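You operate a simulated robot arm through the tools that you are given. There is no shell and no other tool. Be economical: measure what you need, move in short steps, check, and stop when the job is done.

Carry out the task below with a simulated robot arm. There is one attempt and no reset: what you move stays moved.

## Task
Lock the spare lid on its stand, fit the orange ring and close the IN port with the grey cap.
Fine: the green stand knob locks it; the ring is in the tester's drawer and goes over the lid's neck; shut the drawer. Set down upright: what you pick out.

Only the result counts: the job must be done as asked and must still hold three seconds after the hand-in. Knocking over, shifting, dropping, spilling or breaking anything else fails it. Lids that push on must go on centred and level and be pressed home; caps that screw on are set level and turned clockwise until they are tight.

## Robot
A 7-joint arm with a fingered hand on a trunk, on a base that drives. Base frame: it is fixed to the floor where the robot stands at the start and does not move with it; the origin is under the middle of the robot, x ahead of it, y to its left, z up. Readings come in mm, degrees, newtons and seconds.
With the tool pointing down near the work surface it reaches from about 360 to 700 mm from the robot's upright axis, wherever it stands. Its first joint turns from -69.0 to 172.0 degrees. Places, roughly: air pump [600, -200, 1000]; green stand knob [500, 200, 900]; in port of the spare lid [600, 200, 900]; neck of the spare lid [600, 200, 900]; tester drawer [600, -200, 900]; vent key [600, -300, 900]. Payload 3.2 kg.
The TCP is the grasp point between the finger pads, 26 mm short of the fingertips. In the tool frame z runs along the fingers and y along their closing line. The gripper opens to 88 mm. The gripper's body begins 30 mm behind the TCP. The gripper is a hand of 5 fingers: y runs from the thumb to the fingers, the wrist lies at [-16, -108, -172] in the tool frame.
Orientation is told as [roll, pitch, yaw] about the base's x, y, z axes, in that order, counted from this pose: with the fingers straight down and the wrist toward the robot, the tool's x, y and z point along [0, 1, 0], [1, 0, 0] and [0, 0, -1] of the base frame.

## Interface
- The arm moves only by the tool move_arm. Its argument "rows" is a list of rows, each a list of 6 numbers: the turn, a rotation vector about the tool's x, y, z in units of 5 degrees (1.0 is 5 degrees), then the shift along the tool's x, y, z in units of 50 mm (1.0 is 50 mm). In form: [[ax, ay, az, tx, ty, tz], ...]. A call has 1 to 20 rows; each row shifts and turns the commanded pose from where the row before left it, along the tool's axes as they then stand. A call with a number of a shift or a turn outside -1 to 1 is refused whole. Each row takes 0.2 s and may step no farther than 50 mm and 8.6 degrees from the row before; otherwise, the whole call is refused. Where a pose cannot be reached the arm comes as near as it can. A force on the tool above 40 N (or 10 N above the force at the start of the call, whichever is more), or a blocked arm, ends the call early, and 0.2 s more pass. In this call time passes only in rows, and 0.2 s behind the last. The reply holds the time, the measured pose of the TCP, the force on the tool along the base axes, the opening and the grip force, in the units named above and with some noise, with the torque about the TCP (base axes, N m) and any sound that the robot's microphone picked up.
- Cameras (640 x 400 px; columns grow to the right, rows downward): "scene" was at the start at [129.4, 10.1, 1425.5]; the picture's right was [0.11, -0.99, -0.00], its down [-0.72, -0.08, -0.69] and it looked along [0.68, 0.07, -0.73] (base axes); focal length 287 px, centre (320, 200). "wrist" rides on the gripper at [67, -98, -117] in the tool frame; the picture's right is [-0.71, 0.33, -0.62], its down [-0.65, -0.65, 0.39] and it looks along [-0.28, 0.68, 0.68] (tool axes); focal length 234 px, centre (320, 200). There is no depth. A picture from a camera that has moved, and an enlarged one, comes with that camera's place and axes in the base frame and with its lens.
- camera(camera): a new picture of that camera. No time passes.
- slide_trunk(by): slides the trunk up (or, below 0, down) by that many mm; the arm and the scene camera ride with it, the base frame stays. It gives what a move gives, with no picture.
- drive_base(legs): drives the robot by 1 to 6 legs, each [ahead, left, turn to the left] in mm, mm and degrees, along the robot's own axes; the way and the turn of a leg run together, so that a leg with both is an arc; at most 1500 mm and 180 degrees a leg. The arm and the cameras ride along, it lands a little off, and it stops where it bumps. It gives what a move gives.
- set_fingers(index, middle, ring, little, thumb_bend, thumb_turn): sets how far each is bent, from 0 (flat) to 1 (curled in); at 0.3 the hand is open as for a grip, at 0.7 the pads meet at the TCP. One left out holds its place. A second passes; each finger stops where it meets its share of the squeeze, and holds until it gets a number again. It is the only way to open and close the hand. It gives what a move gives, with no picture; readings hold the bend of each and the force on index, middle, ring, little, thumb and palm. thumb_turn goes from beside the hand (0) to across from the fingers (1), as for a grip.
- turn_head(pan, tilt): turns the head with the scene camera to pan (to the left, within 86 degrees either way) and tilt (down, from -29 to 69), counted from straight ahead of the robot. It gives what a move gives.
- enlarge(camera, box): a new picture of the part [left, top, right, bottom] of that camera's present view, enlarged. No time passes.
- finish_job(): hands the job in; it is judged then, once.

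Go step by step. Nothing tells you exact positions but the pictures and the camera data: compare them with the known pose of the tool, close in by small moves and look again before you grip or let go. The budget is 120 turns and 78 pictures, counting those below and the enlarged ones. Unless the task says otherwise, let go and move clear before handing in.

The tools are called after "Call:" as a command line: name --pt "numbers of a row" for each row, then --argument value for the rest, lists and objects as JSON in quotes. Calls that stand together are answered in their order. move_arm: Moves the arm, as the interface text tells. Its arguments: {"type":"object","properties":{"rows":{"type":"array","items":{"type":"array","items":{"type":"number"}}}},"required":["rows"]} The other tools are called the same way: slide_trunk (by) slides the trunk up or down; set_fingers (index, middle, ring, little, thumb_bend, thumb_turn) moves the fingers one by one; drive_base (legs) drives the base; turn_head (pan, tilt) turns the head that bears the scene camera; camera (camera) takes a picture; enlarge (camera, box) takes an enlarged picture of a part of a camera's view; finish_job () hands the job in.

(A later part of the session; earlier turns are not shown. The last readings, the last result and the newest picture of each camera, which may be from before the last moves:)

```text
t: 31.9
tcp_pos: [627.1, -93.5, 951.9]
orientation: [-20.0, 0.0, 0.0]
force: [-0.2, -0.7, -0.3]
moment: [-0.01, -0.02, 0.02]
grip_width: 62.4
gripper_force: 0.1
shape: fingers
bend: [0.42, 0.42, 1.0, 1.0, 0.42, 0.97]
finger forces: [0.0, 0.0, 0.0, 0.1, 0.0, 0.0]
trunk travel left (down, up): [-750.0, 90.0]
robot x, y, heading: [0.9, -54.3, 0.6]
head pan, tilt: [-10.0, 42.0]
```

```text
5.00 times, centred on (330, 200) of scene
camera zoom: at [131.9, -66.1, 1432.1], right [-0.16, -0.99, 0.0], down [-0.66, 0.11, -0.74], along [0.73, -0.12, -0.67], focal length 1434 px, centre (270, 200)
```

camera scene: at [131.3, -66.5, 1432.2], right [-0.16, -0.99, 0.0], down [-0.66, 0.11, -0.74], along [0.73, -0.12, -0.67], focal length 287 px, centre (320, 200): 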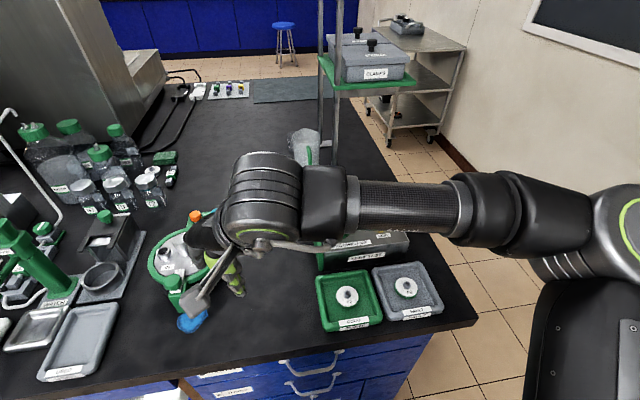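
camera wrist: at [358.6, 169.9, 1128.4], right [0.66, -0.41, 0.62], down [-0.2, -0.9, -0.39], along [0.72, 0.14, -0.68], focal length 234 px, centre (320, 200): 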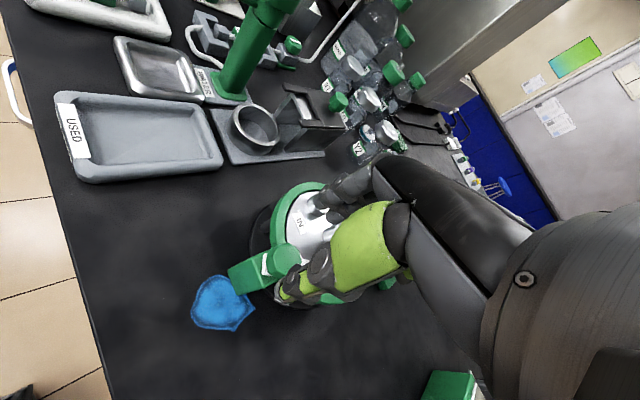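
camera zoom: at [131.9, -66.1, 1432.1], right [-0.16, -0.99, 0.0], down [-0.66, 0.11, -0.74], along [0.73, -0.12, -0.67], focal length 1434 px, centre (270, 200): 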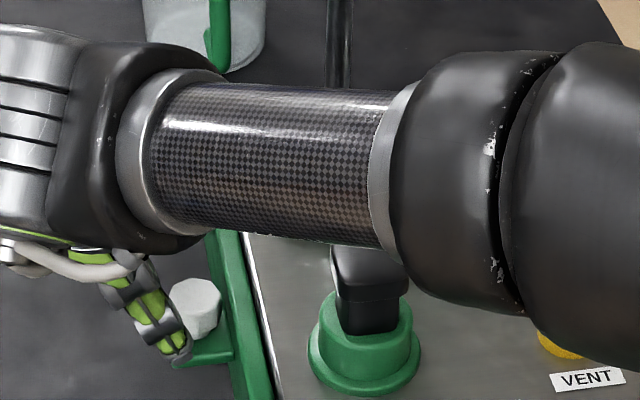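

The knob sits well between thumb and fingers. I'll advance 27 mm and grip firmly.

Call:
move_arm --pt "0 0 0 0.1 0 0.25" --pt "0 0 0 0 0 0.29"

Call:
set_fingers --index 0.8 --middle 0.8 --thumb_bend 0.8

Call:
enlarge --camera "wrist" --box '[190, 140, 410, 340]'

```text
t: 32.5
tcp_pos: [626.8, -99.6, 925.0]
orientation: [-19.9, 0.1, 0.0]
force: [0.1, 0.2, -0.4]
moment: [-0.02, -0.03, 0.0]
grip_width: 62.5
gripper_force: 0.1
shape: fingers
bend: [0.42, 0.42, 1.0, 1.0, 0.42, 0.97]
finger forces: [0.1, 0.1, 0.0, 0.0, 0.0, 0.1]
trunk travel left (down, up): [-750.0, 90.0]
robot x, y, heading: [-0.8, -55.8, 0.3]
head pan, tilt: [-10.0, 42.0]
```

```text
t: 33.5
tcp_pos: [626.9, -99.6, 924.7]
orientation: [-20.0, 0.1, 0.0]
force: [-0.3, 2.9, -0.3]
moment: [0.02, 0.26, 0.06]
grip_width: 2.9
gripper_force: 16.6
shape: fingers
bend: [0.78, 0.62, 1.0, 1.0, 0.66, 0.98]
finger forces: [10.6, 9.2, 0.0, 0.0, 15.4, 0.1]
trunk travel left (down, up): [-750.0, 90.0]
robot x, y, heading: [-2.5, -55.2, 0.4]
head pan, tilt: [-10.0, 42.0]
```

```text
2.00 times, centred on (300, 240) of wrist
camera zoom: at [530.0, 5.0, 1011.2], right [0.33, -0.45, 0.83], down [-0.65, -0.74, -0.14], along [0.68, -0.49, -0.54], focal length 468 px, centre (360, 120)
```

zoom: 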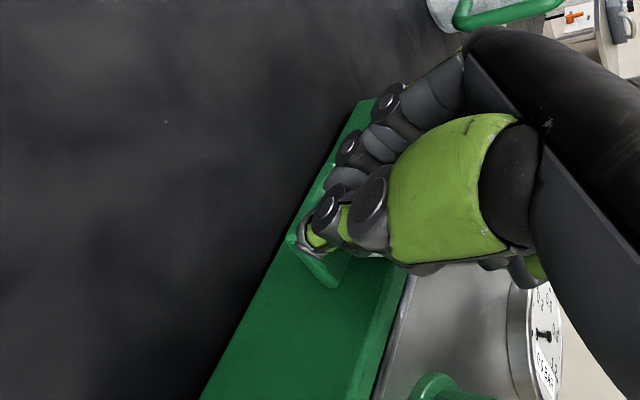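

Gripped. I'll pull the drawer 40 mm to the left and check.

Call:
move_arm --pt "0 0 0 0.19 0 -0.068" --pt "0 0 0 0.19 0 -0.068" --pt "0 0 0 0.19 0 -0.068" --pt "0 0 0 0.19 0 -0.068"

Call:
enlarge --camera "scene" --box '[260, 140, 440, 320]'

```text
t: 34.5
tcp_pos: [628.0, -57.2, 924.6]
orientation: [-19.9, 0.0, -0.1]
force: [-0.9, 0.3, 0.8]
moment: [-0.06, 0.27, 0.04]
grip_width: 3.1
gripper_force: 16.8
shape: fingers
bend: [0.78, 0.62, 1.0, 1.0, 0.66, 0.98]
finger forces: [9.9, 8.7, 0.0, 0.0, 15.5, 0.1]
trunk travel left (down, up): [-750.0, 90.0]
robot x, y, heading: [1.9, -52.2, 0.7]
head pan, tilt: [-10.0, 42.0]
```

```text
2.22 times, centred on (350, 230) of scene
camera zoom: at [131.2, -65.5, 1432.2], right [-0.16, -0.99, 0.0], down [-0.66, 0.11, -0.74], along [0.73, -0.12, -0.67], focal length 637 px, centre (253, 133)
```

zoom: 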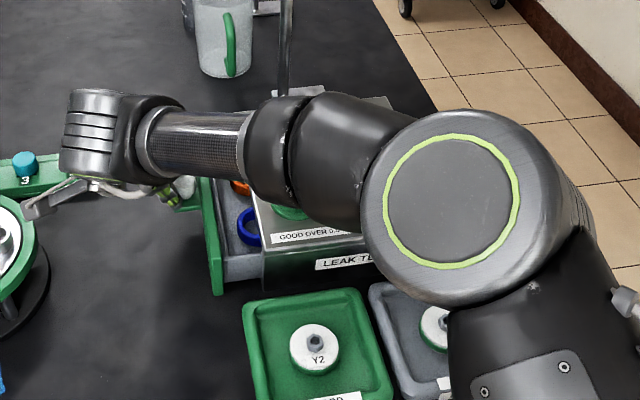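

The drawer opens and shows a blue ring and an orange one. I'll pull on to get more room, watching for the stop.

Call:
move_arm --pt "0 0 0 0.19 0 -0.068" --pt "0 0 0 0.19 0 -0.068" --pt "0 0 0 0.19 0 -0.068" --pt "0 0 0 0.19 0 -0.068" --pt "0 0 0 0.19 0 -0.068"

Call:
enlarge --camera "scene" --box '[260, 140, 440, 320]'

```text
t: 35.7
tcp_pos: [626.8, -7.2, 923.9]
orientation: [-19.9, 0.0, 0.0]
force: [2.6, -1.3, 2.8]
moment: [-0.01, 0.25, 0.05]
grip_width: 2.9
gripper_force: 16.8
shape: fingers
bend: [0.78, 0.62, 1.0, 1.0, 0.66, 0.98]
finger forces: [9.3, 9.4, 0.0, 0.0, 15.3, 0.0]
trunk travel left (down, up): [-750.0, 90.0]
robot x, y, heading: [-3.4, -59.7, 0.8]
head pan, tilt: [-10.0, 42.0]
```

```text
2.22 times, centred on (350, 230) of scene
camera zoom: at [131.3, -66.0, 1432.2], right [-0.16, -0.99, 0.0], down [-0.66, 0.11, -0.74], along [0.73, -0.12, -0.67], focal length 637 px, centre (253, 133)
```

zoom: 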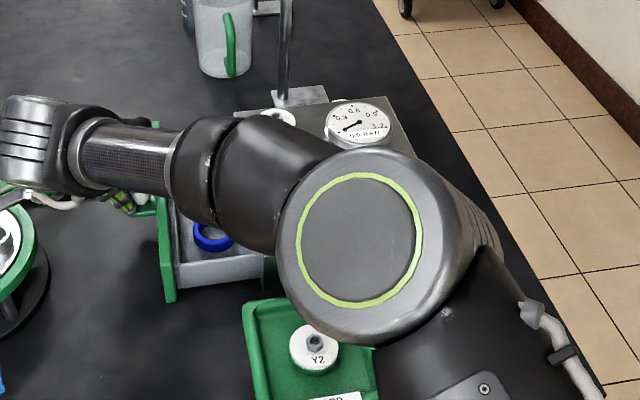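

The drawer is open about 92 mm. I'll let go, rise clear and look inside.

Call:
set_fingers --index 0.42 --middle 0.42 --thumb_bend 0.42

Call:
move_arm --pt "0 0 0 0 0 -0.6" --pt "0 0 0 0 0 -0.6" --pt "0 0 0 0 0 -0.8" --pt "0 1 0 0 -0.6 0" --pt "0 1 0 0 -0.6 0" --pt "0 1 0 0 -0.6 0" --pt "0 1 0 0 -0.6 0"

Call:
camera --camera "wrist"

Call:
enlarge --camera "scene" --box '[260, 140, 440, 320]'

```text
t: 36.7
tcp_pos: [627.9, -7.7, 923.7]
orientation: [-20.0, 0.1, 0.0]
force: [0.1, 0.2, -0.2]
moment: [-0.01, -0.02, 0.01]
grip_width: 62.2
gripper_force: 0.2
shape: fingers
bend: [0.42, 0.42, 1.0, 1.0, 0.42, 0.97]
finger forces: [0.1, 0.1, 0.0, 0.0, 0.0, 0.1]
trunk travel left (down, up): [-750.0, 90.0]
robot x, y, heading: [0.0, -56.1, 0.4]
head pan, tilt: [-10.0, 42.0]
```

```text
t: 38.3
tcp_pos: [508.3, 26.0, 1020.1]
orientation: [0.2, 0.0, 0.0]
force: [-0.1, -0.5, -0.5]
moment: [-0.01, -0.02, -0.02]
grip_width: 62.5
gripper_force: 0.0
shape: fingers
bend: [0.42, 0.42, 1.0, 1.0, 0.42, 0.97]
finger forces: [0.1, 0.0, 0.1, 0.0, 0.1, 0.0]
trunk travel left (down, up): [-750.0, 90.0]
robot x, y, heading: [0.5, -53.2, 0.5]
head pan, tilt: [-10.0, 42.0]
```

```text
38 pictures are left
camera wrist: at [410.4, 92.2, 1135.9], right [0.33, -0.71, 0.62], down [-0.65, -0.65, -0.39], along [0.68, -0.28, -0.68], focal length 234 px, centre (320, 200)
```

wrist: 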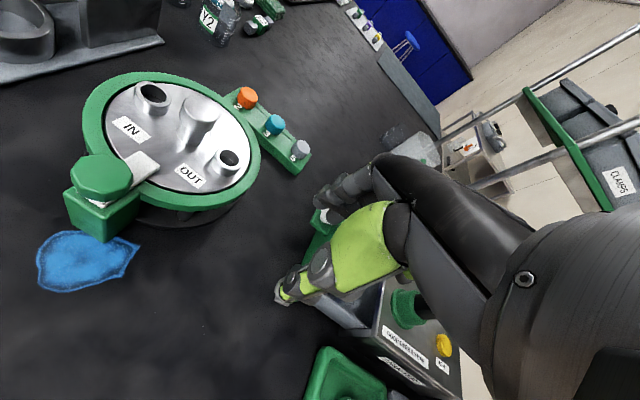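

```text
2.22 times, centred on (350, 230) of scene
camera zoom: at [130.2, -67.6, 1432.3], right [-0.17, -0.99, 0.0], down [-0.66, 0.11, -0.74], along [0.73, -0.12, -0.67], focal length 637 px, centre (253, 133)
```

zoom: 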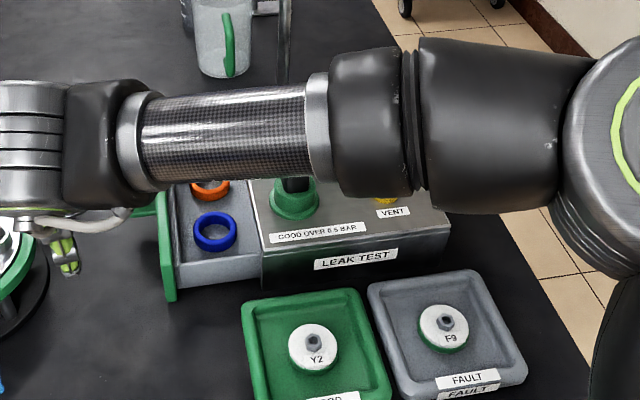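

The orange ring lies around (642,-98) and the blue one nearer. I'll turn the hand 60 degrees the other way so the wrist and palm stay clear of the tester, and view the drawer.

Call:
move_arm --pt "0 0 1 0 0 0" --pt "0 0 1 0 0 0" --pt "0 0 1 0 0 0" --pt "0 0 1 0 0 0" --pt "0 0 1 0 0 0" --pt "0 0 1 0 0 0" --pt "0 0 1 0 0 0" --pt "0 0 1 0 0 0" --pt "0 0 1 0 0 0" --pt "0 0 1 0 0 0" --pt "0 0 1 0 0 0" --pt "0 0 1 0 0 0" --pt "0 0 0 0.24 0.8 0" --pt "0 0 0 0.24 0.8 0" --pt "0 0 0 0.24 0.8 0" --pt "0 0 0 0.24 0.5 0"

Call:
camera --camera "wrist"

Call:
enlarge --camera "scene" --box '[260, 140, 440, 320]'

```text
t: 41.7
tcp_pos: [624.7, -75.5, 1017.7]
orientation: [-0.1, 0.0, -59.8]
force: [-0.4, -0.5, 0.2]
moment: [0.0, 0.02, 0.0]
grip_width: 62.7
gripper_force: 0.1
shape: fingers
bend: [0.42, 0.42, 1.0, 1.0, 0.42, 0.97]
finger forces: [0.1, 0.0, 0.0, 0.1, 0.0, 0.0]
trunk travel left (down, up): [-750.0, 90.0]
robot x, y, heading: [-2.7, -53.4, 0.2]
head pan, tilt: [-10.0, 42.0]
```

```text
36 pictures are left
camera wrist: at [633.1, 42.3, 1132.6], right [-0.44, -0.64, 0.62], down [-0.89, 0.24, -0.39], along [0.1, -0.73, -0.68], focal length 234 px, centre (320, 200)
```

wrist: 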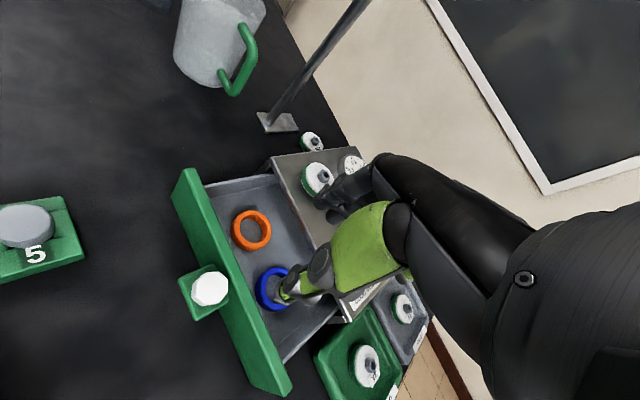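

```text
2.22 times, centred on (350, 230) of scene
camera zoom: at [132.1, -66.5, 1432.1], right [-0.16, -0.99, 0.0], down [-0.66, 0.11, -0.74], along [0.73, -0.12, -0.67], focal length 637 px, centre (253, 133)
```

zoom: 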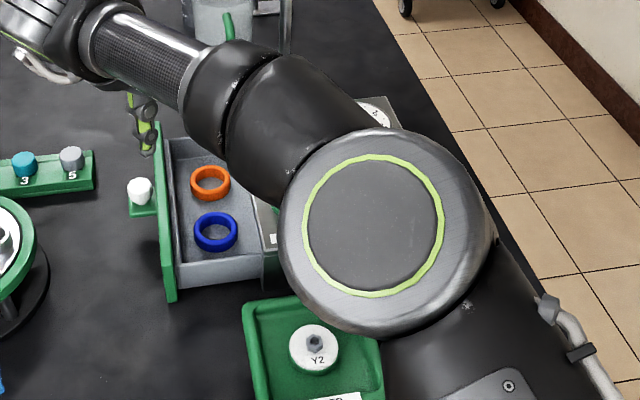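

The orange ring is near (666,-101,873), a bit close to the tester for my hand. I'll close the fingers and push the drawer front from inside, above ring height, to open it about 30 mm more.

Call:
set_fingers --index 0.66 --middle 0.66 --thumb_bend 0.66

Call:
move_arm --pt "0 0 0 -0.12 0.21 0.5" --pt "0 0 0 0 0 0.5" --pt "0 0 0 0 0 0.66"

Call:
camera --camera "wrist"

```text
t: 42.7
tcp_pos: [623.8, -75.4, 1018.6]
orientation: [-0.1, 0.2, -59.9]
force: [-0.5, -0.1, 0.8]
moment: [0.01, 0.01, -0.01]
grip_width: 11.7
gripper_force: 0.2
shape: fingers
bend: [0.66, 0.66, 1.0, 1.0, 0.66, 0.97]
finger forces: [0.0, 0.0, 0.0, 0.0, 0.0, 0.0]
trunk travel left (down, up): [-750.0, 90.0]
robot x, y, heading: [1.5, -52.9, 0.7]
head pan, tilt: [-10.0, 42.0]
```

```text
t: 43.5
tcp_pos: [621.8, -86.0, 934.2]
orientation: [0.0, 0.1, -59.8]
force: [0.2, 1.3, -0.8]
moment: [0.0, 0.03, 0.04]
grip_width: 11.9
gripper_force: 0.2
shape: fingers
bend: [0.66, 0.66, 1.0, 1.0, 0.66, 0.97]
finger forces: [0.0, 0.1, 0.1, 0.0, 0.0, 0.0]
trunk travel left (down, up): [-750.0, 90.0]
robot x, y, heading: [-2.3, -51.9, 0.7]
head pan, tilt: [-10.0, 42.0]
```

```text
34 pictures are left
camera wrist: at [631.6, 31.1, 1050.1], right [-0.45, -0.64, 0.62], down [-0.89, 0.24, -0.39], along [0.1, -0.73, -0.68], focal length 234 px, centre (320, 200)
```

wrist: 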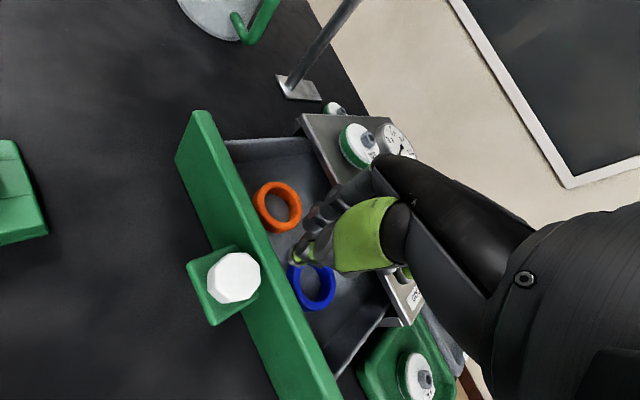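

The thumb hangs just inside the drawer front, above the rings. I'll push left.

Call:
move_arm --pt "0 0 0 0 0 0.14" --pt "0 0 0 0.1 -0.174 0" --pt "0 0 0 0.1 -0.174 0" --pt "0 0 0 0.1 -0.174 0" --pt "0 0 0 0.1 -0.174 0" --pt "0 0 0 0.1 -0.174 0"

Call:
camera --camera "wrist"

```text
t: 44.9
tcp_pos: [621.2, -38.2, 928.1]
orientation: [0.0, 0.0, -60.2]
force: [-1.1, -4.0, 0.2]
moment: [-0.02, 0.0, 0.0]
grip_width: 8.3
gripper_force: 1.5
shape: fingers
bend: [0.66, 0.66, 1.0, 1.0, 0.68, 0.99]
finger forces: [0.0, 0.1, 0.0, 0.1, 3.3, 0.1]
trunk travel left (down, up): [-750.0, 90.0]
robot x, y, heading: [-3.1, -57.6, 0.5]
head pan, tilt: [-10.0, 42.0]
```

```text
33 pictures are left
camera wrist: at [630.5, 80.4, 1044.0], right [-0.45, -0.64, 0.62], down [-0.89, 0.24, -0.39], along [0.1, -0.73, -0.68], focal length 234 px, centre (320, 200)
```

wrist: 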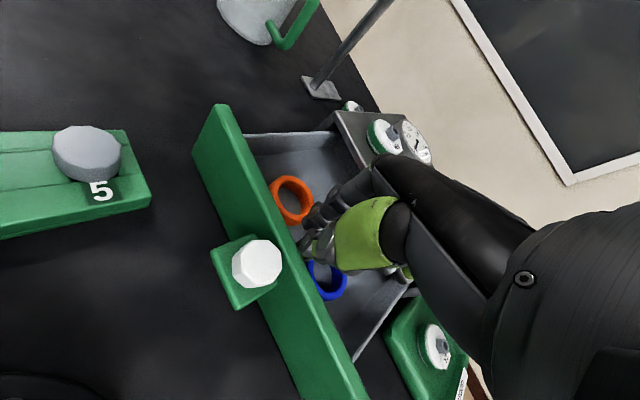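

The drawer moved about 30 mm more. I'll back off, rise, open the hand and turn to yaw 0 above the ring.

Call:
move_arm --pt "0 0 0 -0.08 0.14 0" --pt "0 0 0 0 0 -0.8" --pt "0 0 0 0 0 -0.8" --pt "0 0 -1 0 0 0" --pt "0 0 -1 0 0 0" --pt "0 0 -1 0 0 0" --pt "0 0 -1 0 0 0" --pt "0 0 -1 0 0 0" --pt "0 0 -1 0 0 0" --pt "0 0 -1 0 0 0" --pt "0 0 -1 0 0 0" --pt "0 0 -1 0 0 0" --pt "0 0 -1 0 0 0" --pt "0 0 -1 0 0 0" --pt "0 0 -1 0 0 0" --pt "0 0 0 -0.2 0.45 0" --pt "0 0 0 -0.2 0.43 0"

Call:
set_fingers --index 0.38 --middle 0.38 --thumb_bend 0.38

Call:
enlarge --camera "scene" --box '[260, 140, 440, 320]'

Call:
enlarge --camera "wrist" --box '[190, 140, 410, 340]'

```text
t: 48.5
tcp_pos: [667.5, -64.2, 1008.2]
orientation: [-0.1, 0.1, 0.1]
force: [0.6, -0.4, 0.0]
moment: [0.04, 0.01, 0.0]
grip_width: 11.2
gripper_force: 0.1
shape: fingers
bend: [0.66, 0.66, 1.0, 1.0, 0.66, 0.97]
finger forces: [0.0, 0.1, 0.0, 0.0, 0.0, 0.0]
trunk travel left (down, up): [-750.0, 90.0]
robot x, y, heading: [-3.2, -54.2, 0.6]
head pan, tilt: [-10.0, 42.0]
```

```text
t: 49.5
tcp_pos: [665.9, -65.1, 1007.8]
orientation: [0.2, 0.2, 0.0]
force: [0.4, -0.5, 0.6]
moment: [0.0, -0.02, 0.03]
grip_width: 71.0
gripper_force: 0.1
shape: fingers
bend: [0.38, 0.38, 1.0, 1.0, 0.38, 0.97]
finger forces: [0.0, 0.1, 0.1, 0.0, 0.0, 0.0]
trunk travel left (down, up): [-750.0, 90.0]
robot x, y, heading: [2.1, -51.9, 0.5]
head pan, tilt: [-10.0, 42.0]
```

```text
2.22 times, centred on (350, 230) of scene
camera zoom: at [131.4, -66.6, 1432.2], right [-0.16, -0.99, 0.0], down [-0.66, 0.11, -0.74], along [0.73, -0.12, -0.67], focal length 637 px, centre (253, 133)
```

zoom: 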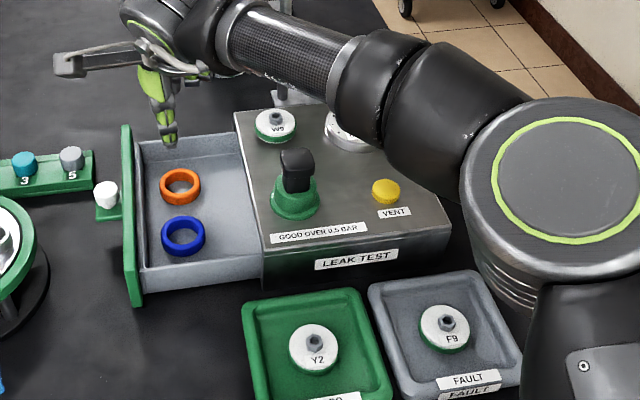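

```text
2.00 times, centred on (300, 240) of wrist
camera zoom: at [569.0, 2.6, 1124.0], right [0.33, -0.71, 0.62], down [-0.65, -0.65, -0.39], along [0.68, -0.28, -0.68], focal length 468 px, centre (360, 120)
```

zoom: 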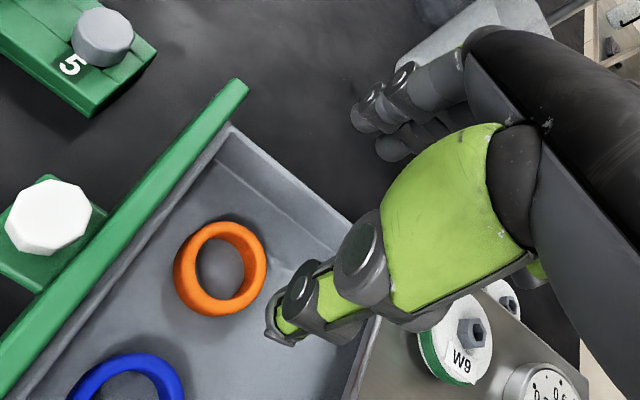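

The orange ring is at about (662,-65,876), with clear room around it. I'll go down around it with the fingertips just above the drawer floor.

Call:
move_arm --pt "0 0 0 0 -0.09 0.6" --pt "0 0 0 0 0 0.6" --pt "0 0 0 0 0 0.5" --pt "0 0 0 0 0 0.45"

Call:
enlarge --camera "wrist" --box '[190, 140, 410, 340]'

Call:
enlarge --camera "scene" --box '[260, 140, 360, 240]'

```text
t: 50.5
tcp_pos: [659.5, -63.9, 907.3]
orientation: [0.3, -0.6, -0.1]
force: [3.1, -0.6, 18.5]
moment: [0.04, 0.82, -0.02]
grip_width: 71.6
gripper_force: 8.7
shape: fingers
bend: [0.38, 0.38, 1.0, 1.0, 0.38, 0.97]
finger forces: [0.0, 0.1, 0.0, 0.0, 18.2, 0.1]
trunk travel left (down, up): [-750.0, 90.0]
robot x, y, heading: [-0.8, -57.0, 0.8]
head pan, tilt: [-10.0, 42.0]
```

```text
2.00 times, centred on (300, 240) of wrist
camera zoom: at [562.0, 3.3, 1022.3], right [0.32, -0.71, 0.62], down [-0.65, -0.65, -0.4], along [0.69, -0.28, -0.67], focal length 468 px, centre (360, 120)
```

zoom: 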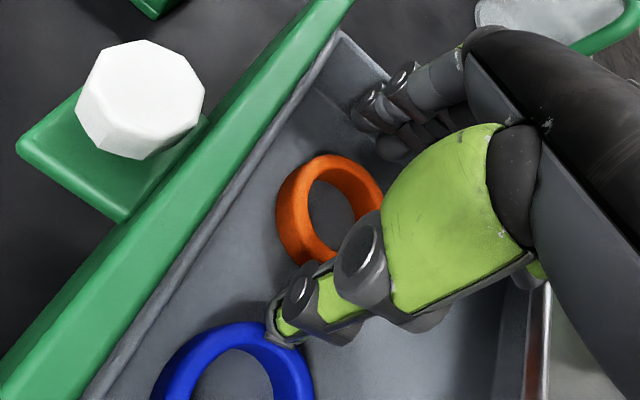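

```text
4.00 times, centred on (310, 190) of scene
camera zoom: at [127.8, -66.4, 1433.0], right [-0.16, -0.99, 0.0], down [-0.66, 0.11, -0.74], along [0.73, -0.12, -0.67], focal length 1147 px, centre (360, 240)
```

zoom: 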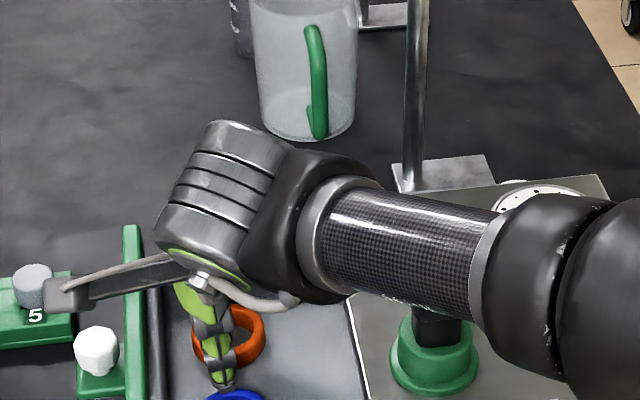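

The thumb came down on the blue ring's edge; the hand was too wide. I'll lift straight up, narrow the hand and try again.

Call:
move_arm --pt "0 0 0 0 0 -0.3" --pt "0 0 0 0 0 -0.3"

Call:
set_fingers --index 0.44 --middle 0.44 --thumb_bend 0.45

Call:
enlarge --camera "wrist" --box '[190, 140, 410, 340]'

```text
t: 51.1
tcp_pos: [659.0, -64.5, 930.5]
orientation: [0.1, 0.1, 0.1]
force: [-0.5, 0.9, 0.4]
moment: [-0.01, -0.01, -0.02]
grip_width: 70.7
gripper_force: 0.0
shape: fingers
bend: [0.38, 0.38, 1.0, 1.0, 0.38, 0.97]
finger forces: [0.0, 0.0, 0.0, 0.1, 0.1, 0.1]
trunk travel left (down, up): [-750.0, 90.0]
robot x, y, heading: [-2.1, -54.9, 0.5]
head pan, tilt: [-10.0, 42.0]
```

```text
t: 52.1
tcp_pos: [660.6, -65.3, 929.2]
orientation: [0.0, 0.0, 0.0]
force: [-0.3, 0.4, 0.0]
moment: [-0.01, -0.02, 0.01]
grip_width: 57.3
gripper_force: 0.1
shape: fingers
bend: [0.44, 0.44, 1.0, 1.0, 0.45, 0.97]
finger forces: [0.1, 0.1, 0.0, 0.0, 0.1, 0.0]
trunk travel left (down, up): [-750.0, 90.0]
robot x, y, heading: [-2.9, -55.5, 0.7]
head pan, tilt: [-10.0, 42.0]
```

```text
2.00 times, centred on (300, 240) of wrist
camera zoom: at [563.3, 2.2, 1046.4], right [0.33, -0.71, 0.62], down [-0.65, -0.65, -0.39], along [0.68, -0.28, -0.68], focal length 468 px, centre (360, 120)
```

zoom: 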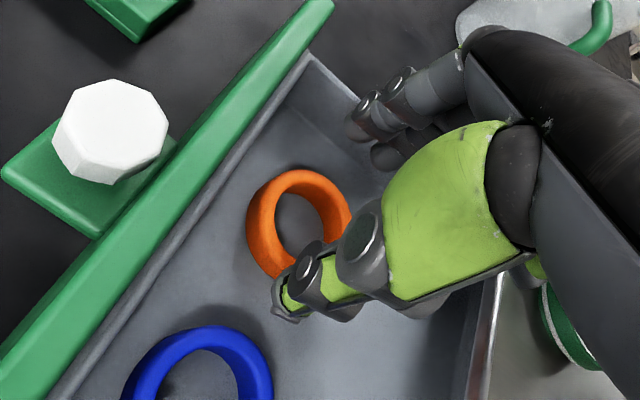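

The ring is centred between thumb and fingers. I'll descend 32 mm.

Call:
move_arm --pt "0 0 0 0 0 0.22" --pt "0 0 0 0 0 0.22" --pt "0 0 0 0 0 0.22"

Call:
enlarge --camera "wrist" --box '[190, 140, 410, 340]'

```text
t: 52.9
tcp_pos: [660.5, -64.6, 897.2]
orientation: [0.0, 0.1, -0.1]
force: [0.2, 0.0, 0.4]
moment: [-0.01, 0.03, -0.01]
grip_width: 57.6
gripper_force: 0.1
shape: fingers
bend: [0.44, 0.44, 1.0, 1.0, 0.45, 0.97]
finger forces: [0.1, 0.0, 0.1, 0.0, 0.0, 0.0]
trunk travel left (down, up): [-750.0, 90.0]
robot x, y, heading: [-0.6, -57.2, 0.5]
head pan, tilt: [-10.0, 42.0]
```

```text
2.00 times, centred on (300, 240) of wrist
camera zoom: at [563.1, 2.1, 1013.8], right [0.33, -0.71, 0.62], down [-0.65, -0.65, -0.39], along [0.68, -0.28, -0.68], focal length 468 px, centre (360, 120)
```

zoom: 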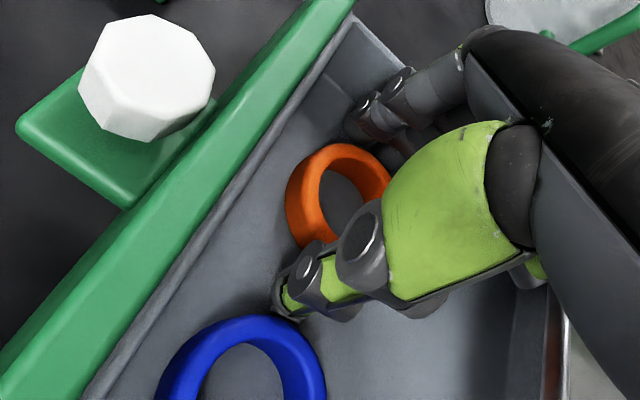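

No contact, and the ring is between the digits. I'll go 3 mm lower and close gently.

Call:
move_arm --pt "0 0 0 0 0 0.06"

Call:
set_fingers --index 0.6 --middle 0.6 --thumb_bend 0.6

Call:
enlarge --camera "wrist" --box '[190, 140, 410, 340]'

```text
t: 53.3
tcp_pos: [661.9, -64.2, 894.4]
orientation: [0.0, 0.0, 0.0]
force: [0.5, -0.5, 0.5]
moment: [-0.01, 0.01, 0.02]
grip_width: 57.9
gripper_force: 0.0
shape: fingers
bend: [0.44, 0.44, 1.0, 1.0, 0.45, 0.97]
finger forces: [0.0, 0.0, 0.0, 0.1, 0.0, 0.1]
trunk travel left (down, up): [-750.0, 90.0]
robot x, y, heading: [-4.4, -51.1, 0.1]
head pan, tilt: [-10.0, 42.0]
```

```text
t: 54.3
tcp_pos: [660.4, -64.7, 894.0]
orientation: [0.1, -0.1, -0.1]
force: [0.7, -0.3, 1.5]
moment: [0.01, -0.09, 0.0]
grip_width: 36.7
gripper_force: 6.5
shape: fingers
bend: [0.57, 0.56, 1.0, 1.0, 0.55, 0.97]
finger forces: [2.6, 4.8, 0.1, 0.1, 5.3, 0.1]
trunk travel left (down, up): [-750.0, 90.0]
robot x, y, heading: [1.9, -55.3, 0.5]
head pan, tilt: [-10.0, 42.0]
```

```text
2.00 times, centred on (300, 240) of wrist
camera zoom: at [563.2, 2.3, 1010.7], right [0.33, -0.71, 0.62], down [-0.65, -0.65, -0.39], along [0.68, -0.28, -0.68], focal length 468 px, centre (360, 120)
```

zoom: 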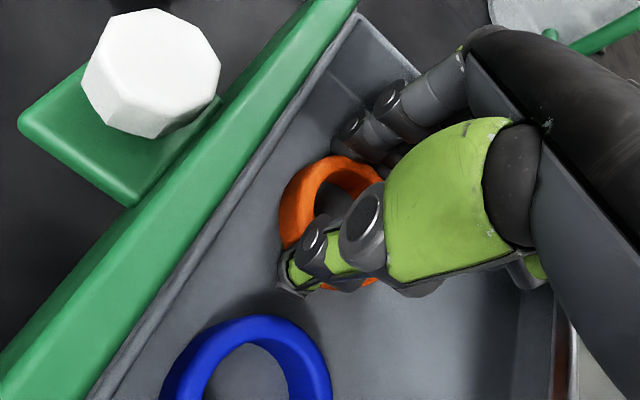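

The ring is gripped. I'll firm up slightly, lift 30 mm and check it hangs level.

Call:
set_fingers --index 0.64 --middle 0.64 --thumb_bend 0.64

Call:
move_arm --pt "0 0 0 0 0 -0.3" --pt "0 0 0 0 0 -0.5" --pt "0 0 0 0 0 -0.9" --pt "0 0 0 0 0 -0.9"

Call:
enlarge --camera "wrist" --box '[240, 160, 380, 300]'

Call:
enlarge --camera "scene" --box '[250, 130, 390, 270]'

```text
t: 55.3
tcp_pos: [660.9, -65.2, 893.6]
orientation: [0.0, -0.1, 0.0]
force: [0.3, 0.3, 2.6]
moment: [-0.07, -0.09, 0.01]
grip_width: 35.9
gripper_force: 9.8
shape: fingers
bend: [0.59, 0.57, 1.0, 1.0, 0.56, 0.96]
finger forces: [4.3, 6.9, 0.0, 0.0, 8.9, 0.2]
trunk travel left (down, up): [-750.0, 90.0]
robot x, y, heading: [-1.2, -57.2, 0.6]
head pan, tilt: [-10.0, 42.0]
```

```text
t: 56.3
tcp_pos: [660.3, -63.8, 1027.6]
orientation: [-0.1, 0.1, 0.0]
force: [0.5, 0.6, 0.3]
moment: [-0.03, -0.01, 0.03]
grip_width: 35.8
gripper_force: 9.4
shape: fingers
bend: [0.59, 0.58, 1.0, 1.0, 0.56, 0.96]
finger forces: [4.1, 5.1, 0.1, 0.1, 9.1, 0.0]
trunk travel left (down, up): [-750.0, 90.0]
robot x, y, heading: [-0.6, -52.7, 0.2]
head pan, tilt: [-10.0, 42.0]
```

```text
2.86 times, centred on (310, 230) of wrist
camera zoom: at [561.8, 3.1, 1143.2], right [0.33, -0.71, 0.62], down [-0.65, -0.65, -0.39], along [0.68, -0.28, -0.68], focal length 669 px, centre (349, 114)
```

zoom: 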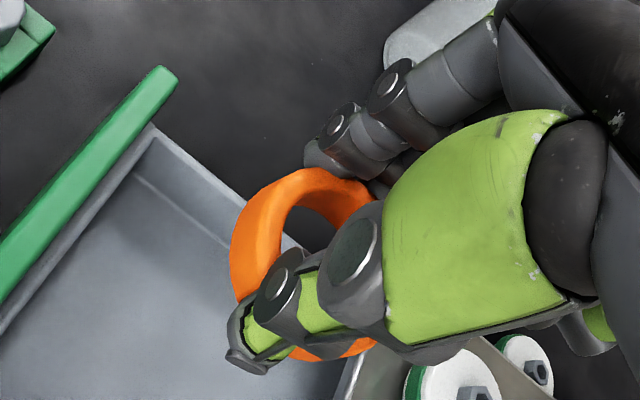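

```text
2.86 times, centred on (320, 200) of scene
camera zoom: at [130.3, -66.5, 1432.2], right [-0.16, -0.99, 0.0], down [-0.66, 0.11, -0.74], along [0.73, -0.12, -0.67], focal length 819 px, centre (320, 200)
```

zoom: 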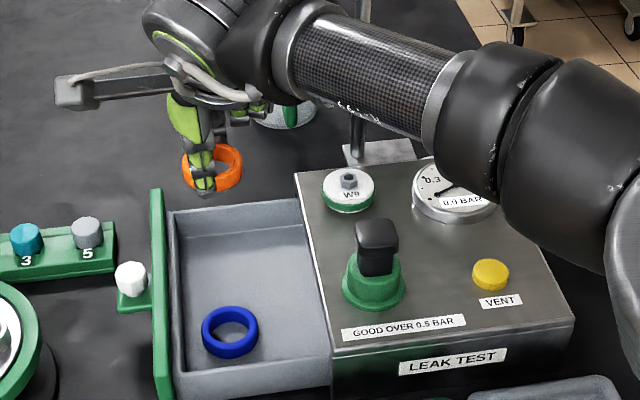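

The ring is held. I'll carry it over the lid's neck, well above it, and compare in both views.

Call:
move_arm --pt "0 0 0 0.9 -0.35 -0.1" --pt "0 0 0 0.9 -0.35 -0.1" --pt "0 0 0 0.9 -0.35 0" --pt "0 0 0 0.9 -0.35 0" --pt "0 0 0 0.88 -0.35 0"

Call:
turn_head --pan 10 --tilt 42

Call:
enlarge --camera "scene" --box '[225, 130, 325, 230]'

Call:
enlarge --camera "wrist" --box '[220, 160, 380, 300]'

```text
t: 57.5
tcp_pos: [571.5, 159.7, 1034.8]
orientation: [-0.1, 0.0, -0.1]
force: [-0.2, 0.6, 0.2]
moment: [-0.02, -0.03, 0.0]
grip_width: 35.8
gripper_force: 9.1
shape: fingers
bend: [0.59, 0.58, 1.0, 1.0, 0.56, 0.96]
finger forces: [4.1, 5.1, 0.0, 0.0, 9.0, 0.1]
trunk travel left (down, up): [-750.0, 90.0]
robot x, y, heading: [-2.4, -53.3, 0.6]
head pan, tilt: [-10.0, 42.0]
```

```text
t: 58.4
tcp_pos: [572.8, 157.1, 1036.1]
orientation: [0.1, 0.2, 0.0]
force: [-0.3, -0.4, -0.4]
moment: [-0.01, 0.04, -0.01]
grip_width: 35.8
gripper_force: 8.7
shape: fingers
bend: [0.59, 0.58, 1.0, 1.0, 0.56, 0.96]
finger forces: [4.1, 5.0, 0.0, 0.1, 9.0, 0.0]
trunk travel left (down, up): [-750.0, 90.0]
robot x, y, heading: [-1.9, -53.8, 0.6]
head pan, tilt: [10.0, 42.0]
```

```text
4.00 times, centred on (275, 180) of scene
camera zoom: at [131.1, -37.5, 1432.2], right [0.18, -0.98, 0.0], down [-0.66, -0.12, -0.74], along [0.73, 0.14, -0.67], focal length 1147 px, centre (500, 280)
```

zoom: 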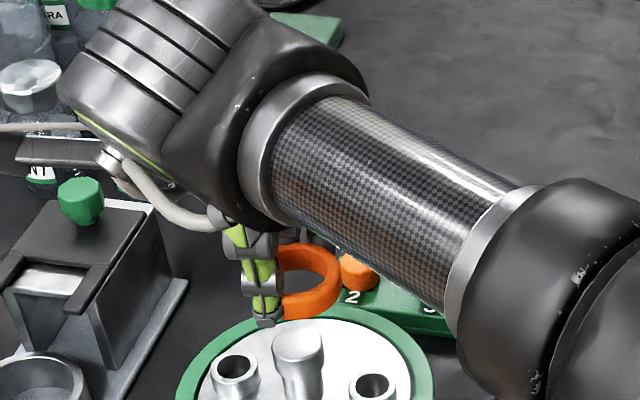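

```text
2.86 times, centred on (300, 230) of wrist
camera zoom: at [475.6, 224.2, 1151.9], right [0.33, -0.71, 0.62], down [-0.65, -0.65, -0.39], along [0.68, -0.28, -0.68], focal length 669 px, centre (377, 114)
```

zoom: 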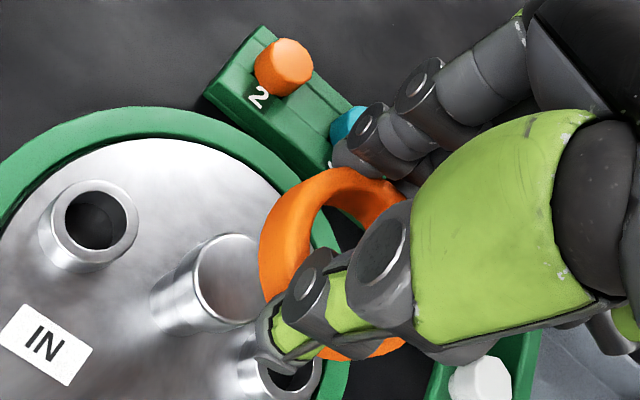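

The ring centre is near (565.5,156.5,1015) and the neck top near (570.5,165,960). I'll shift accordingly and lower to just above the neck.

Call:
move_arm --pt "0 0 0 0.16 0.1 0" --pt "0 0 0 0 0 0.35" --pt "0 0 0 0 0 0.35"

Call:
enlarge --camera "scene" --box '[235, 160, 325, 230]'

Call:
enlarge --camera "wrist" --box '[220, 160, 380, 300]'

```text
t: 59.2
tcp_pos: [576.3, 166.3, 998.0]
orientation: [0.1, 0.1, 0.0]
force: [-0.8, -0.2, 0.0]
moment: [-0.01, -0.01, 0.02]
grip_width: 35.9
gripper_force: 9.0
shape: fingers
bend: [0.59, 0.58, 1.0, 1.0, 0.56, 0.96]
finger forces: [4.3, 5.1, 0.0, 0.1, 9.1, 0.0]
trunk travel left (down, up): [-750.0, 90.0]
robot x, y, heading: [-0.3, -53.7, 0.4]
head pan, tilt: [10.0, 42.0]
```

```text
5.71 times, centred on (280, 195) of scene
camera zoom: at [131.5, -37.2, 1432.1], right [0.18, -0.98, 0.0], down [-0.66, -0.12, -0.74], along [0.73, 0.14, -0.67], focal length 1638 px, centre (549, 229)
```

zoom: 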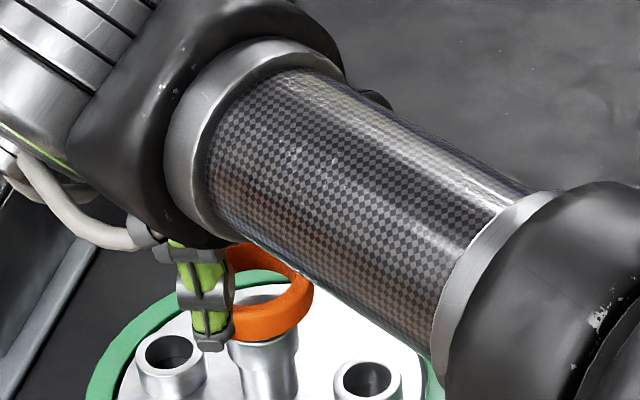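

```text
2.86 times, centred on (300, 230) of wrist
camera zoom: at [480.4, 233.0, 1115.6], right [0.33, -0.71, 0.62], down [-0.65, -0.65, -0.39], along [0.68, -0.28, -0.68], focal length 669 px, centre (377, 114)
```

zoom: 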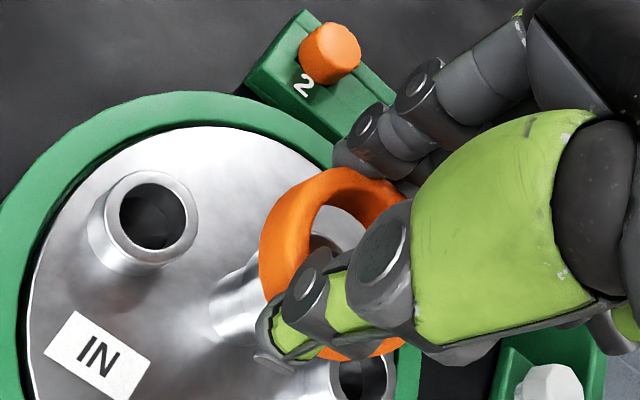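

Both views put the ring over the neck. I'll lower 18 mm slowly and watch the force.

Call:
move_arm --pt "0 0 0 0 0 0.12" --pt "0 0 0 0 0 0.12" --pt "0 0 0 0 0 0.12"

```text
t: 60.0
tcp_pos: [578.2, 166.5, 981.8]
orientation: [-0.1, 0.1, 0.0]
force: [0.6, 0.8, -0.6]
moment: [0.0, -0.01, -0.01]
grip_width: 35.7
gripper_force: 8.6
shape: fingers
bend: [0.59, 0.58, 1.0, 1.0, 0.56, 0.96]
finger forces: [4.2, 5.1, 0.0, 0.0, 8.9, 0.1]
trunk travel left (down, up): [-750.0, 90.0]
robot x, y, heading: [0.2, -53.4, 0.5]
head pan, tilt: [10.0, 42.0]
```

Call:
move_arm --pt "0 0 0 0 0 0.08" --pt "0 0 0 0 0 0.08"

Call:
enlarge --camera "wrist" --box '[220, 160, 380, 300]'

Call:
enlarge --camera "scene" --box '[235, 170, 325, 240]'

```text
t: 60.6
tcp_pos: [577.9, 166.5, 973.4]
orientation: [0.1, 0.0, 0.0]
force: [-0.3, 0.7, 0.1]
moment: [-0.01, 0.03, -0.01]
grip_width: 35.7
gripper_force: 9.1
shape: fingers
bend: [0.59, 0.58, 1.0, 1.0, 0.56, 0.96]
finger forces: [4.1, 5.1, 0.0, 0.1, 9.2, 0.0]
trunk travel left (down, up): [-750.0, 90.0]
robot x, y, heading: [1.8, -53.3, 0.4]
head pan, tilt: [10.0, 42.0]
```

```text
2.86 times, centred on (300, 230) of wrist
camera zoom: at [481.1, 233.9, 1090.4], right [0.33, -0.71, 0.62], down [-0.65, -0.65, -0.39], along [0.68, -0.28, -0.68], focal length 669 px, centre (377, 114)
```

zoom: 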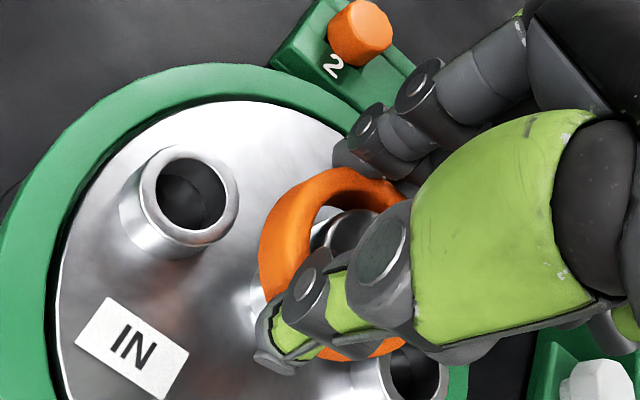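

```text
5.71 times, centred on (280, 205) of scene
camera zoom: at [131.0, -37.5, 1432.2], right [0.18, -0.98, 0.0], down [-0.66, -0.12, -0.74], along [0.73, 0.14, -0.67], focal length 1638 px, centre (549, 171)
```

zoom: 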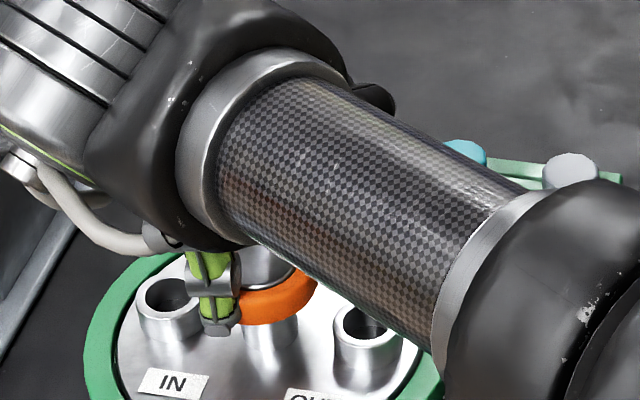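

The ring is around the neck's top with no contact force. I'll keep lowering in small steps.

Call:
move_arm --pt "0 0 0 0 0 0.1" --pt "0 0 0 0 0 0.1" --pt "0 0 0 0 0 0.1"

```text
t: 61.4
tcp_pos: [578.0, 166.7, 957.1]
orientation: [0.1, 0.0, 0.0]
force: [0.3, -0.1, 0.2]
moment: [-0.01, -0.03, 0.0]
grip_width: 35.7
gripper_force: 9.2
shape: fingers
bend: [0.59, 0.58, 1.0, 1.0, 0.56, 0.96]
finger forces: [4.2, 5.1, 0.0, 0.1, 9.0, 0.0]
trunk travel left (down, up): [-750.0, 90.0]
robot x, y, heading: [-0.5, -56.8, 0.4]
head pan, tilt: [10.0, 42.0]
```

Call:
move_arm --pt "0 0 0 0 0 0.08" --pt "0 0 0 0 0 0.08"

```text
t: 62.0
tcp_pos: [578.1, 167.2, 951.2]
orientation: [0.1, 0.0, 0.0]
force: [-0.5, 0.6, -0.5]
moment: [0.03, -0.02, -0.04]
grip_width: 35.7
gripper_force: 9.4
shape: fingers
bend: [0.59, 0.58, 1.0, 1.0, 0.56, 0.96]
finger forces: [4.2, 5.1, 0.1, 0.1, 9.0, 0.0]
trunk travel left (down, up): [-750.0, 90.0]
robot x, y, heading: [-1.3, -54.9, 0.6]
head pan, tilt: [10.0, 42.0]
```

Call:
move_arm --pt "0 0 0 0 0 0.08" --pt "0 0 0 0 0 0.06"

Call:
enlarge --camera "wrist" --box '[220, 160, 380, 300]'

```text
t: 62.6
tcp_pos: [578.6, 166.9, 947.5]
orientation: [0.2, -0.4, 0.0]
force: [3.0, 1.7, 16.5]
moment: [-0.14, -0.36, 0.04]
grip_width: 35.7
gripper_force: 17.2
shape: fingers
bend: [0.59, 0.57, 1.0, 1.0, 0.56, 0.96]
finger forces: [4.5, 20.8, 0.1, 0.0, 9.6, 0.0]
trunk travel left (down, up): [-750.0, 90.0]
robot x, y, heading: [-1.5, -53.7, 0.5]
head pan, tilt: [10.0, 42.0]
```

```text
2.86 times, centred on (300, 230) of wrist
camera zoom: at [479.5, 233.2, 1063.6], right [0.33, -0.71, 0.62], down [-0.65, -0.65, -0.4], along [0.69, -0.28, -0.67], focal length 669 px, centre (377, 114)
```

zoom: 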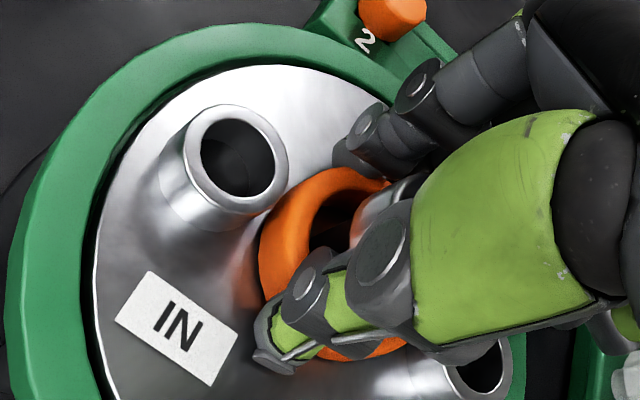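

A fingertip touched the lid's plate, so the ring is all but seated. I'll lift 2 mm and let go.

Call:
move_arm --pt "0 0 0 0 0 -0.05"

Call:
set_fingers --index 0.47 --middle 0.47 --thumb_bend 0.47

Call:
enlarge --camera "wrist" --box '[220, 160, 380, 300]'

```text
t: 63.0
tcp_pos: [578.2, 165.6, 949.1]
orientation: [0.1, -0.1, -0.1]
force: [2.8, 1.5, 14.2]
moment: [-0.14, -0.37, 0.05]
grip_width: 35.6
gripper_force: 15.4
shape: fingers
bend: [0.59, 0.57, 1.0, 1.0, 0.56, 0.96]
finger forces: [5.3, 17.8, 0.1, 0.1, 8.9, 0.0]
trunk travel left (down, up): [-750.0, 90.0]
robot x, y, heading: [-1.2, -51.8, 0.6]
head pan, tilt: [10.0, 42.0]
```

```text
t: 64.0
tcp_pos: [576.8, 166.3, 947.3]
orientation: [0.1, 0.0, 0.0]
force: [-2.7, 0.8, 6.7]
moment: [-0.07, -0.14, -0.05]
grip_width: 52.1
gripper_force: 3.3
shape: fingers
bend: [0.47, 0.5, 1.0, 1.0, 0.47, 0.97]
finger forces: [0.1, 6.8, 0.0, 0.0, 0.1, 0.0]
trunk travel left (down, up): [-750.0, 90.0]
robot x, y, heading: [2.4, -55.4, 0.7]
head pan, tilt: [10.0, 42.0]
```

```text
2.86 times, centred on (300, 230) of wrist
camera zoom: at [479.2, 233.8, 1063.5], right [0.33, -0.71, 0.62], down [-0.65, -0.65, -0.39], along [0.68, -0.28, -0.68], focal length 669 px, centre (377, 114)
```

zoom: 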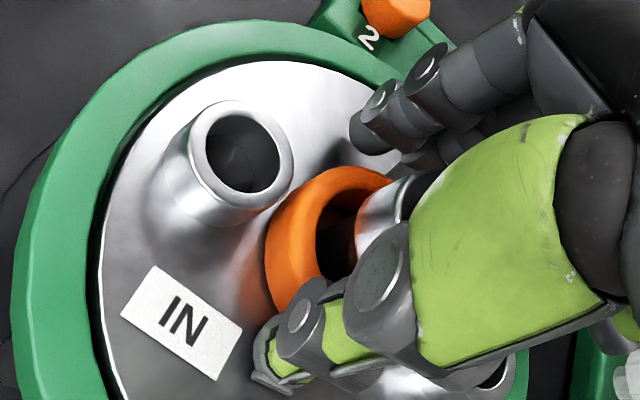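

Released. I'll rise straight up and check the ring.

Call:
move_arm --pt "0 0 0 0 0 -0.2" --pt "0 0 0 0 0 -0.5" --pt "0 0 0 0 0 -0.9" --pt "0 0 0 0 0 -0.9" --pt "0 0 0 -0.6 0.6 0" --pt "0 0 0 -0.6 0.6 0" --pt "0 0 0 -0.6 0.6 0"

Call:
camera --camera "wrist"

Call:
enlarge --camera "scene" --box '[220, 170, 340, 260]'

```text
t: 65.6
tcp_pos: [642.3, 83.3, 1074.2]
orientation: [0.1, 0.0, 0.0]
force: [0.3, 1.3, 0.2]
moment: [-0.02, -0.01, 0.0]
grip_width: 52.1
gripper_force: 0.0
shape: fingers
bend: [0.47, 0.47, 1.0, 1.0, 0.47, 0.97]
finger forces: [0.0, 0.0, 0.1, 0.0, 0.0, 0.0]
out of reach, approached as far as the arm can: row 4, 6, 7
trunk travel left (down, up): [-750.0, 90.0]
robot x, y, heading: [0.1, -53.7, 0.7]
head pan, tilt: [10.0, 42.0]
```

```text
15 pictures are left
camera wrist: at [544.9, 150.4, 1189.6], right [0.33, -0.71, 0.62], down [-0.65, -0.65, -0.39], along [0.68, -0.28, -0.68], focal length 234 px, centre (320, 200)
```

wrist: 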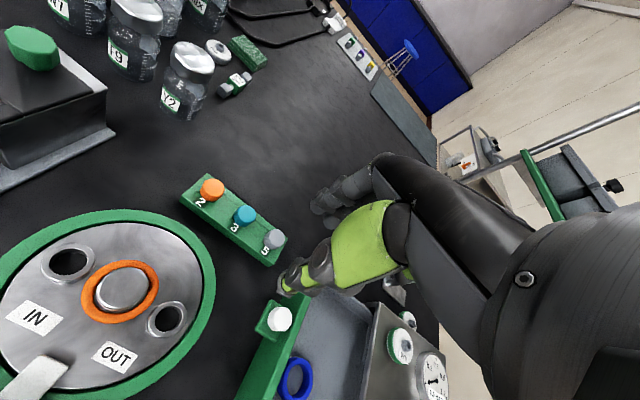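

```text
4.44 times, centred on (280, 215) of scene
camera zoom: at [130.5, -36.0, 1432.2], right [0.18, -0.98, 0.0], down [-0.66, -0.12, -0.74], along [0.73, 0.13, -0.67], focal length 1274 px, centre (498, 133)
```

zoom: 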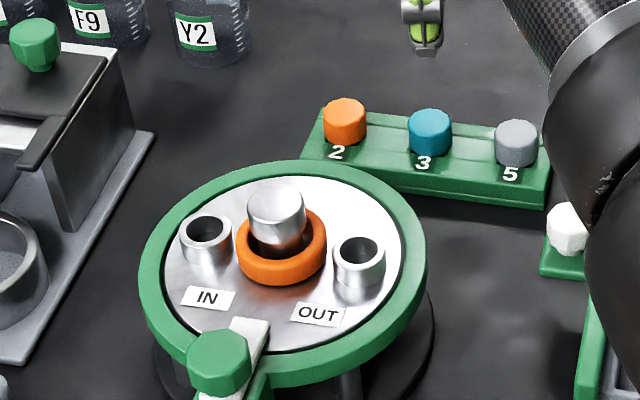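

The ring sits fully down on the neck. The grey cap is near (733,59,870), out of reach from here, so I'll drive a little ahead first.

Call:
drive_base --legs '[[80, 0, 0]]'

Call:
set_fingers --index 0.66 --middle 0.66 --thumb_bend 0.66

```text
t: 66.6
tcp_pos: [721.7, 83.5, 1072.9]
orientation: [0.0, 0.2, 0.0]
force: [0.3, 0.8, -1.0]
moment: [0.04, 0.0, -0.02]
grip_width: 52.1
gripper_force: 0.0
shape: fingers
bend: [0.47, 0.47, 1.0, 1.0, 0.47, 0.97]
finger forces: [0.0, 0.0, 0.1, 0.0, 0.0, 0.0]
trunk travel left (down, up): [-750.0, 90.0]
robot x, y, heading: [74.2, -56.9, 0.6]
head pan, tilt: [10.0, 42.0]
```

```text
t: 67.6
tcp_pos: [720.0, 82.2, 1074.0]
orientation: [0.1, 0.0, 0.0]
force: [-0.9, -0.6, -0.5]
moment: [0.0, 0.02, -0.03]
grip_width: 12.0
gripper_force: 0.1
shape: fingers
bend: [0.66, 0.66, 1.0, 1.0, 0.66, 0.97]
finger forces: [0.0, 0.0, 0.0, 0.1, 0.0, 0.1]
trunk travel left (down, up): [-750.0, 90.0]
robot x, y, heading: [75.6, -52.8, 0.5]
head pan, tilt: [10.0, 42.0]
```

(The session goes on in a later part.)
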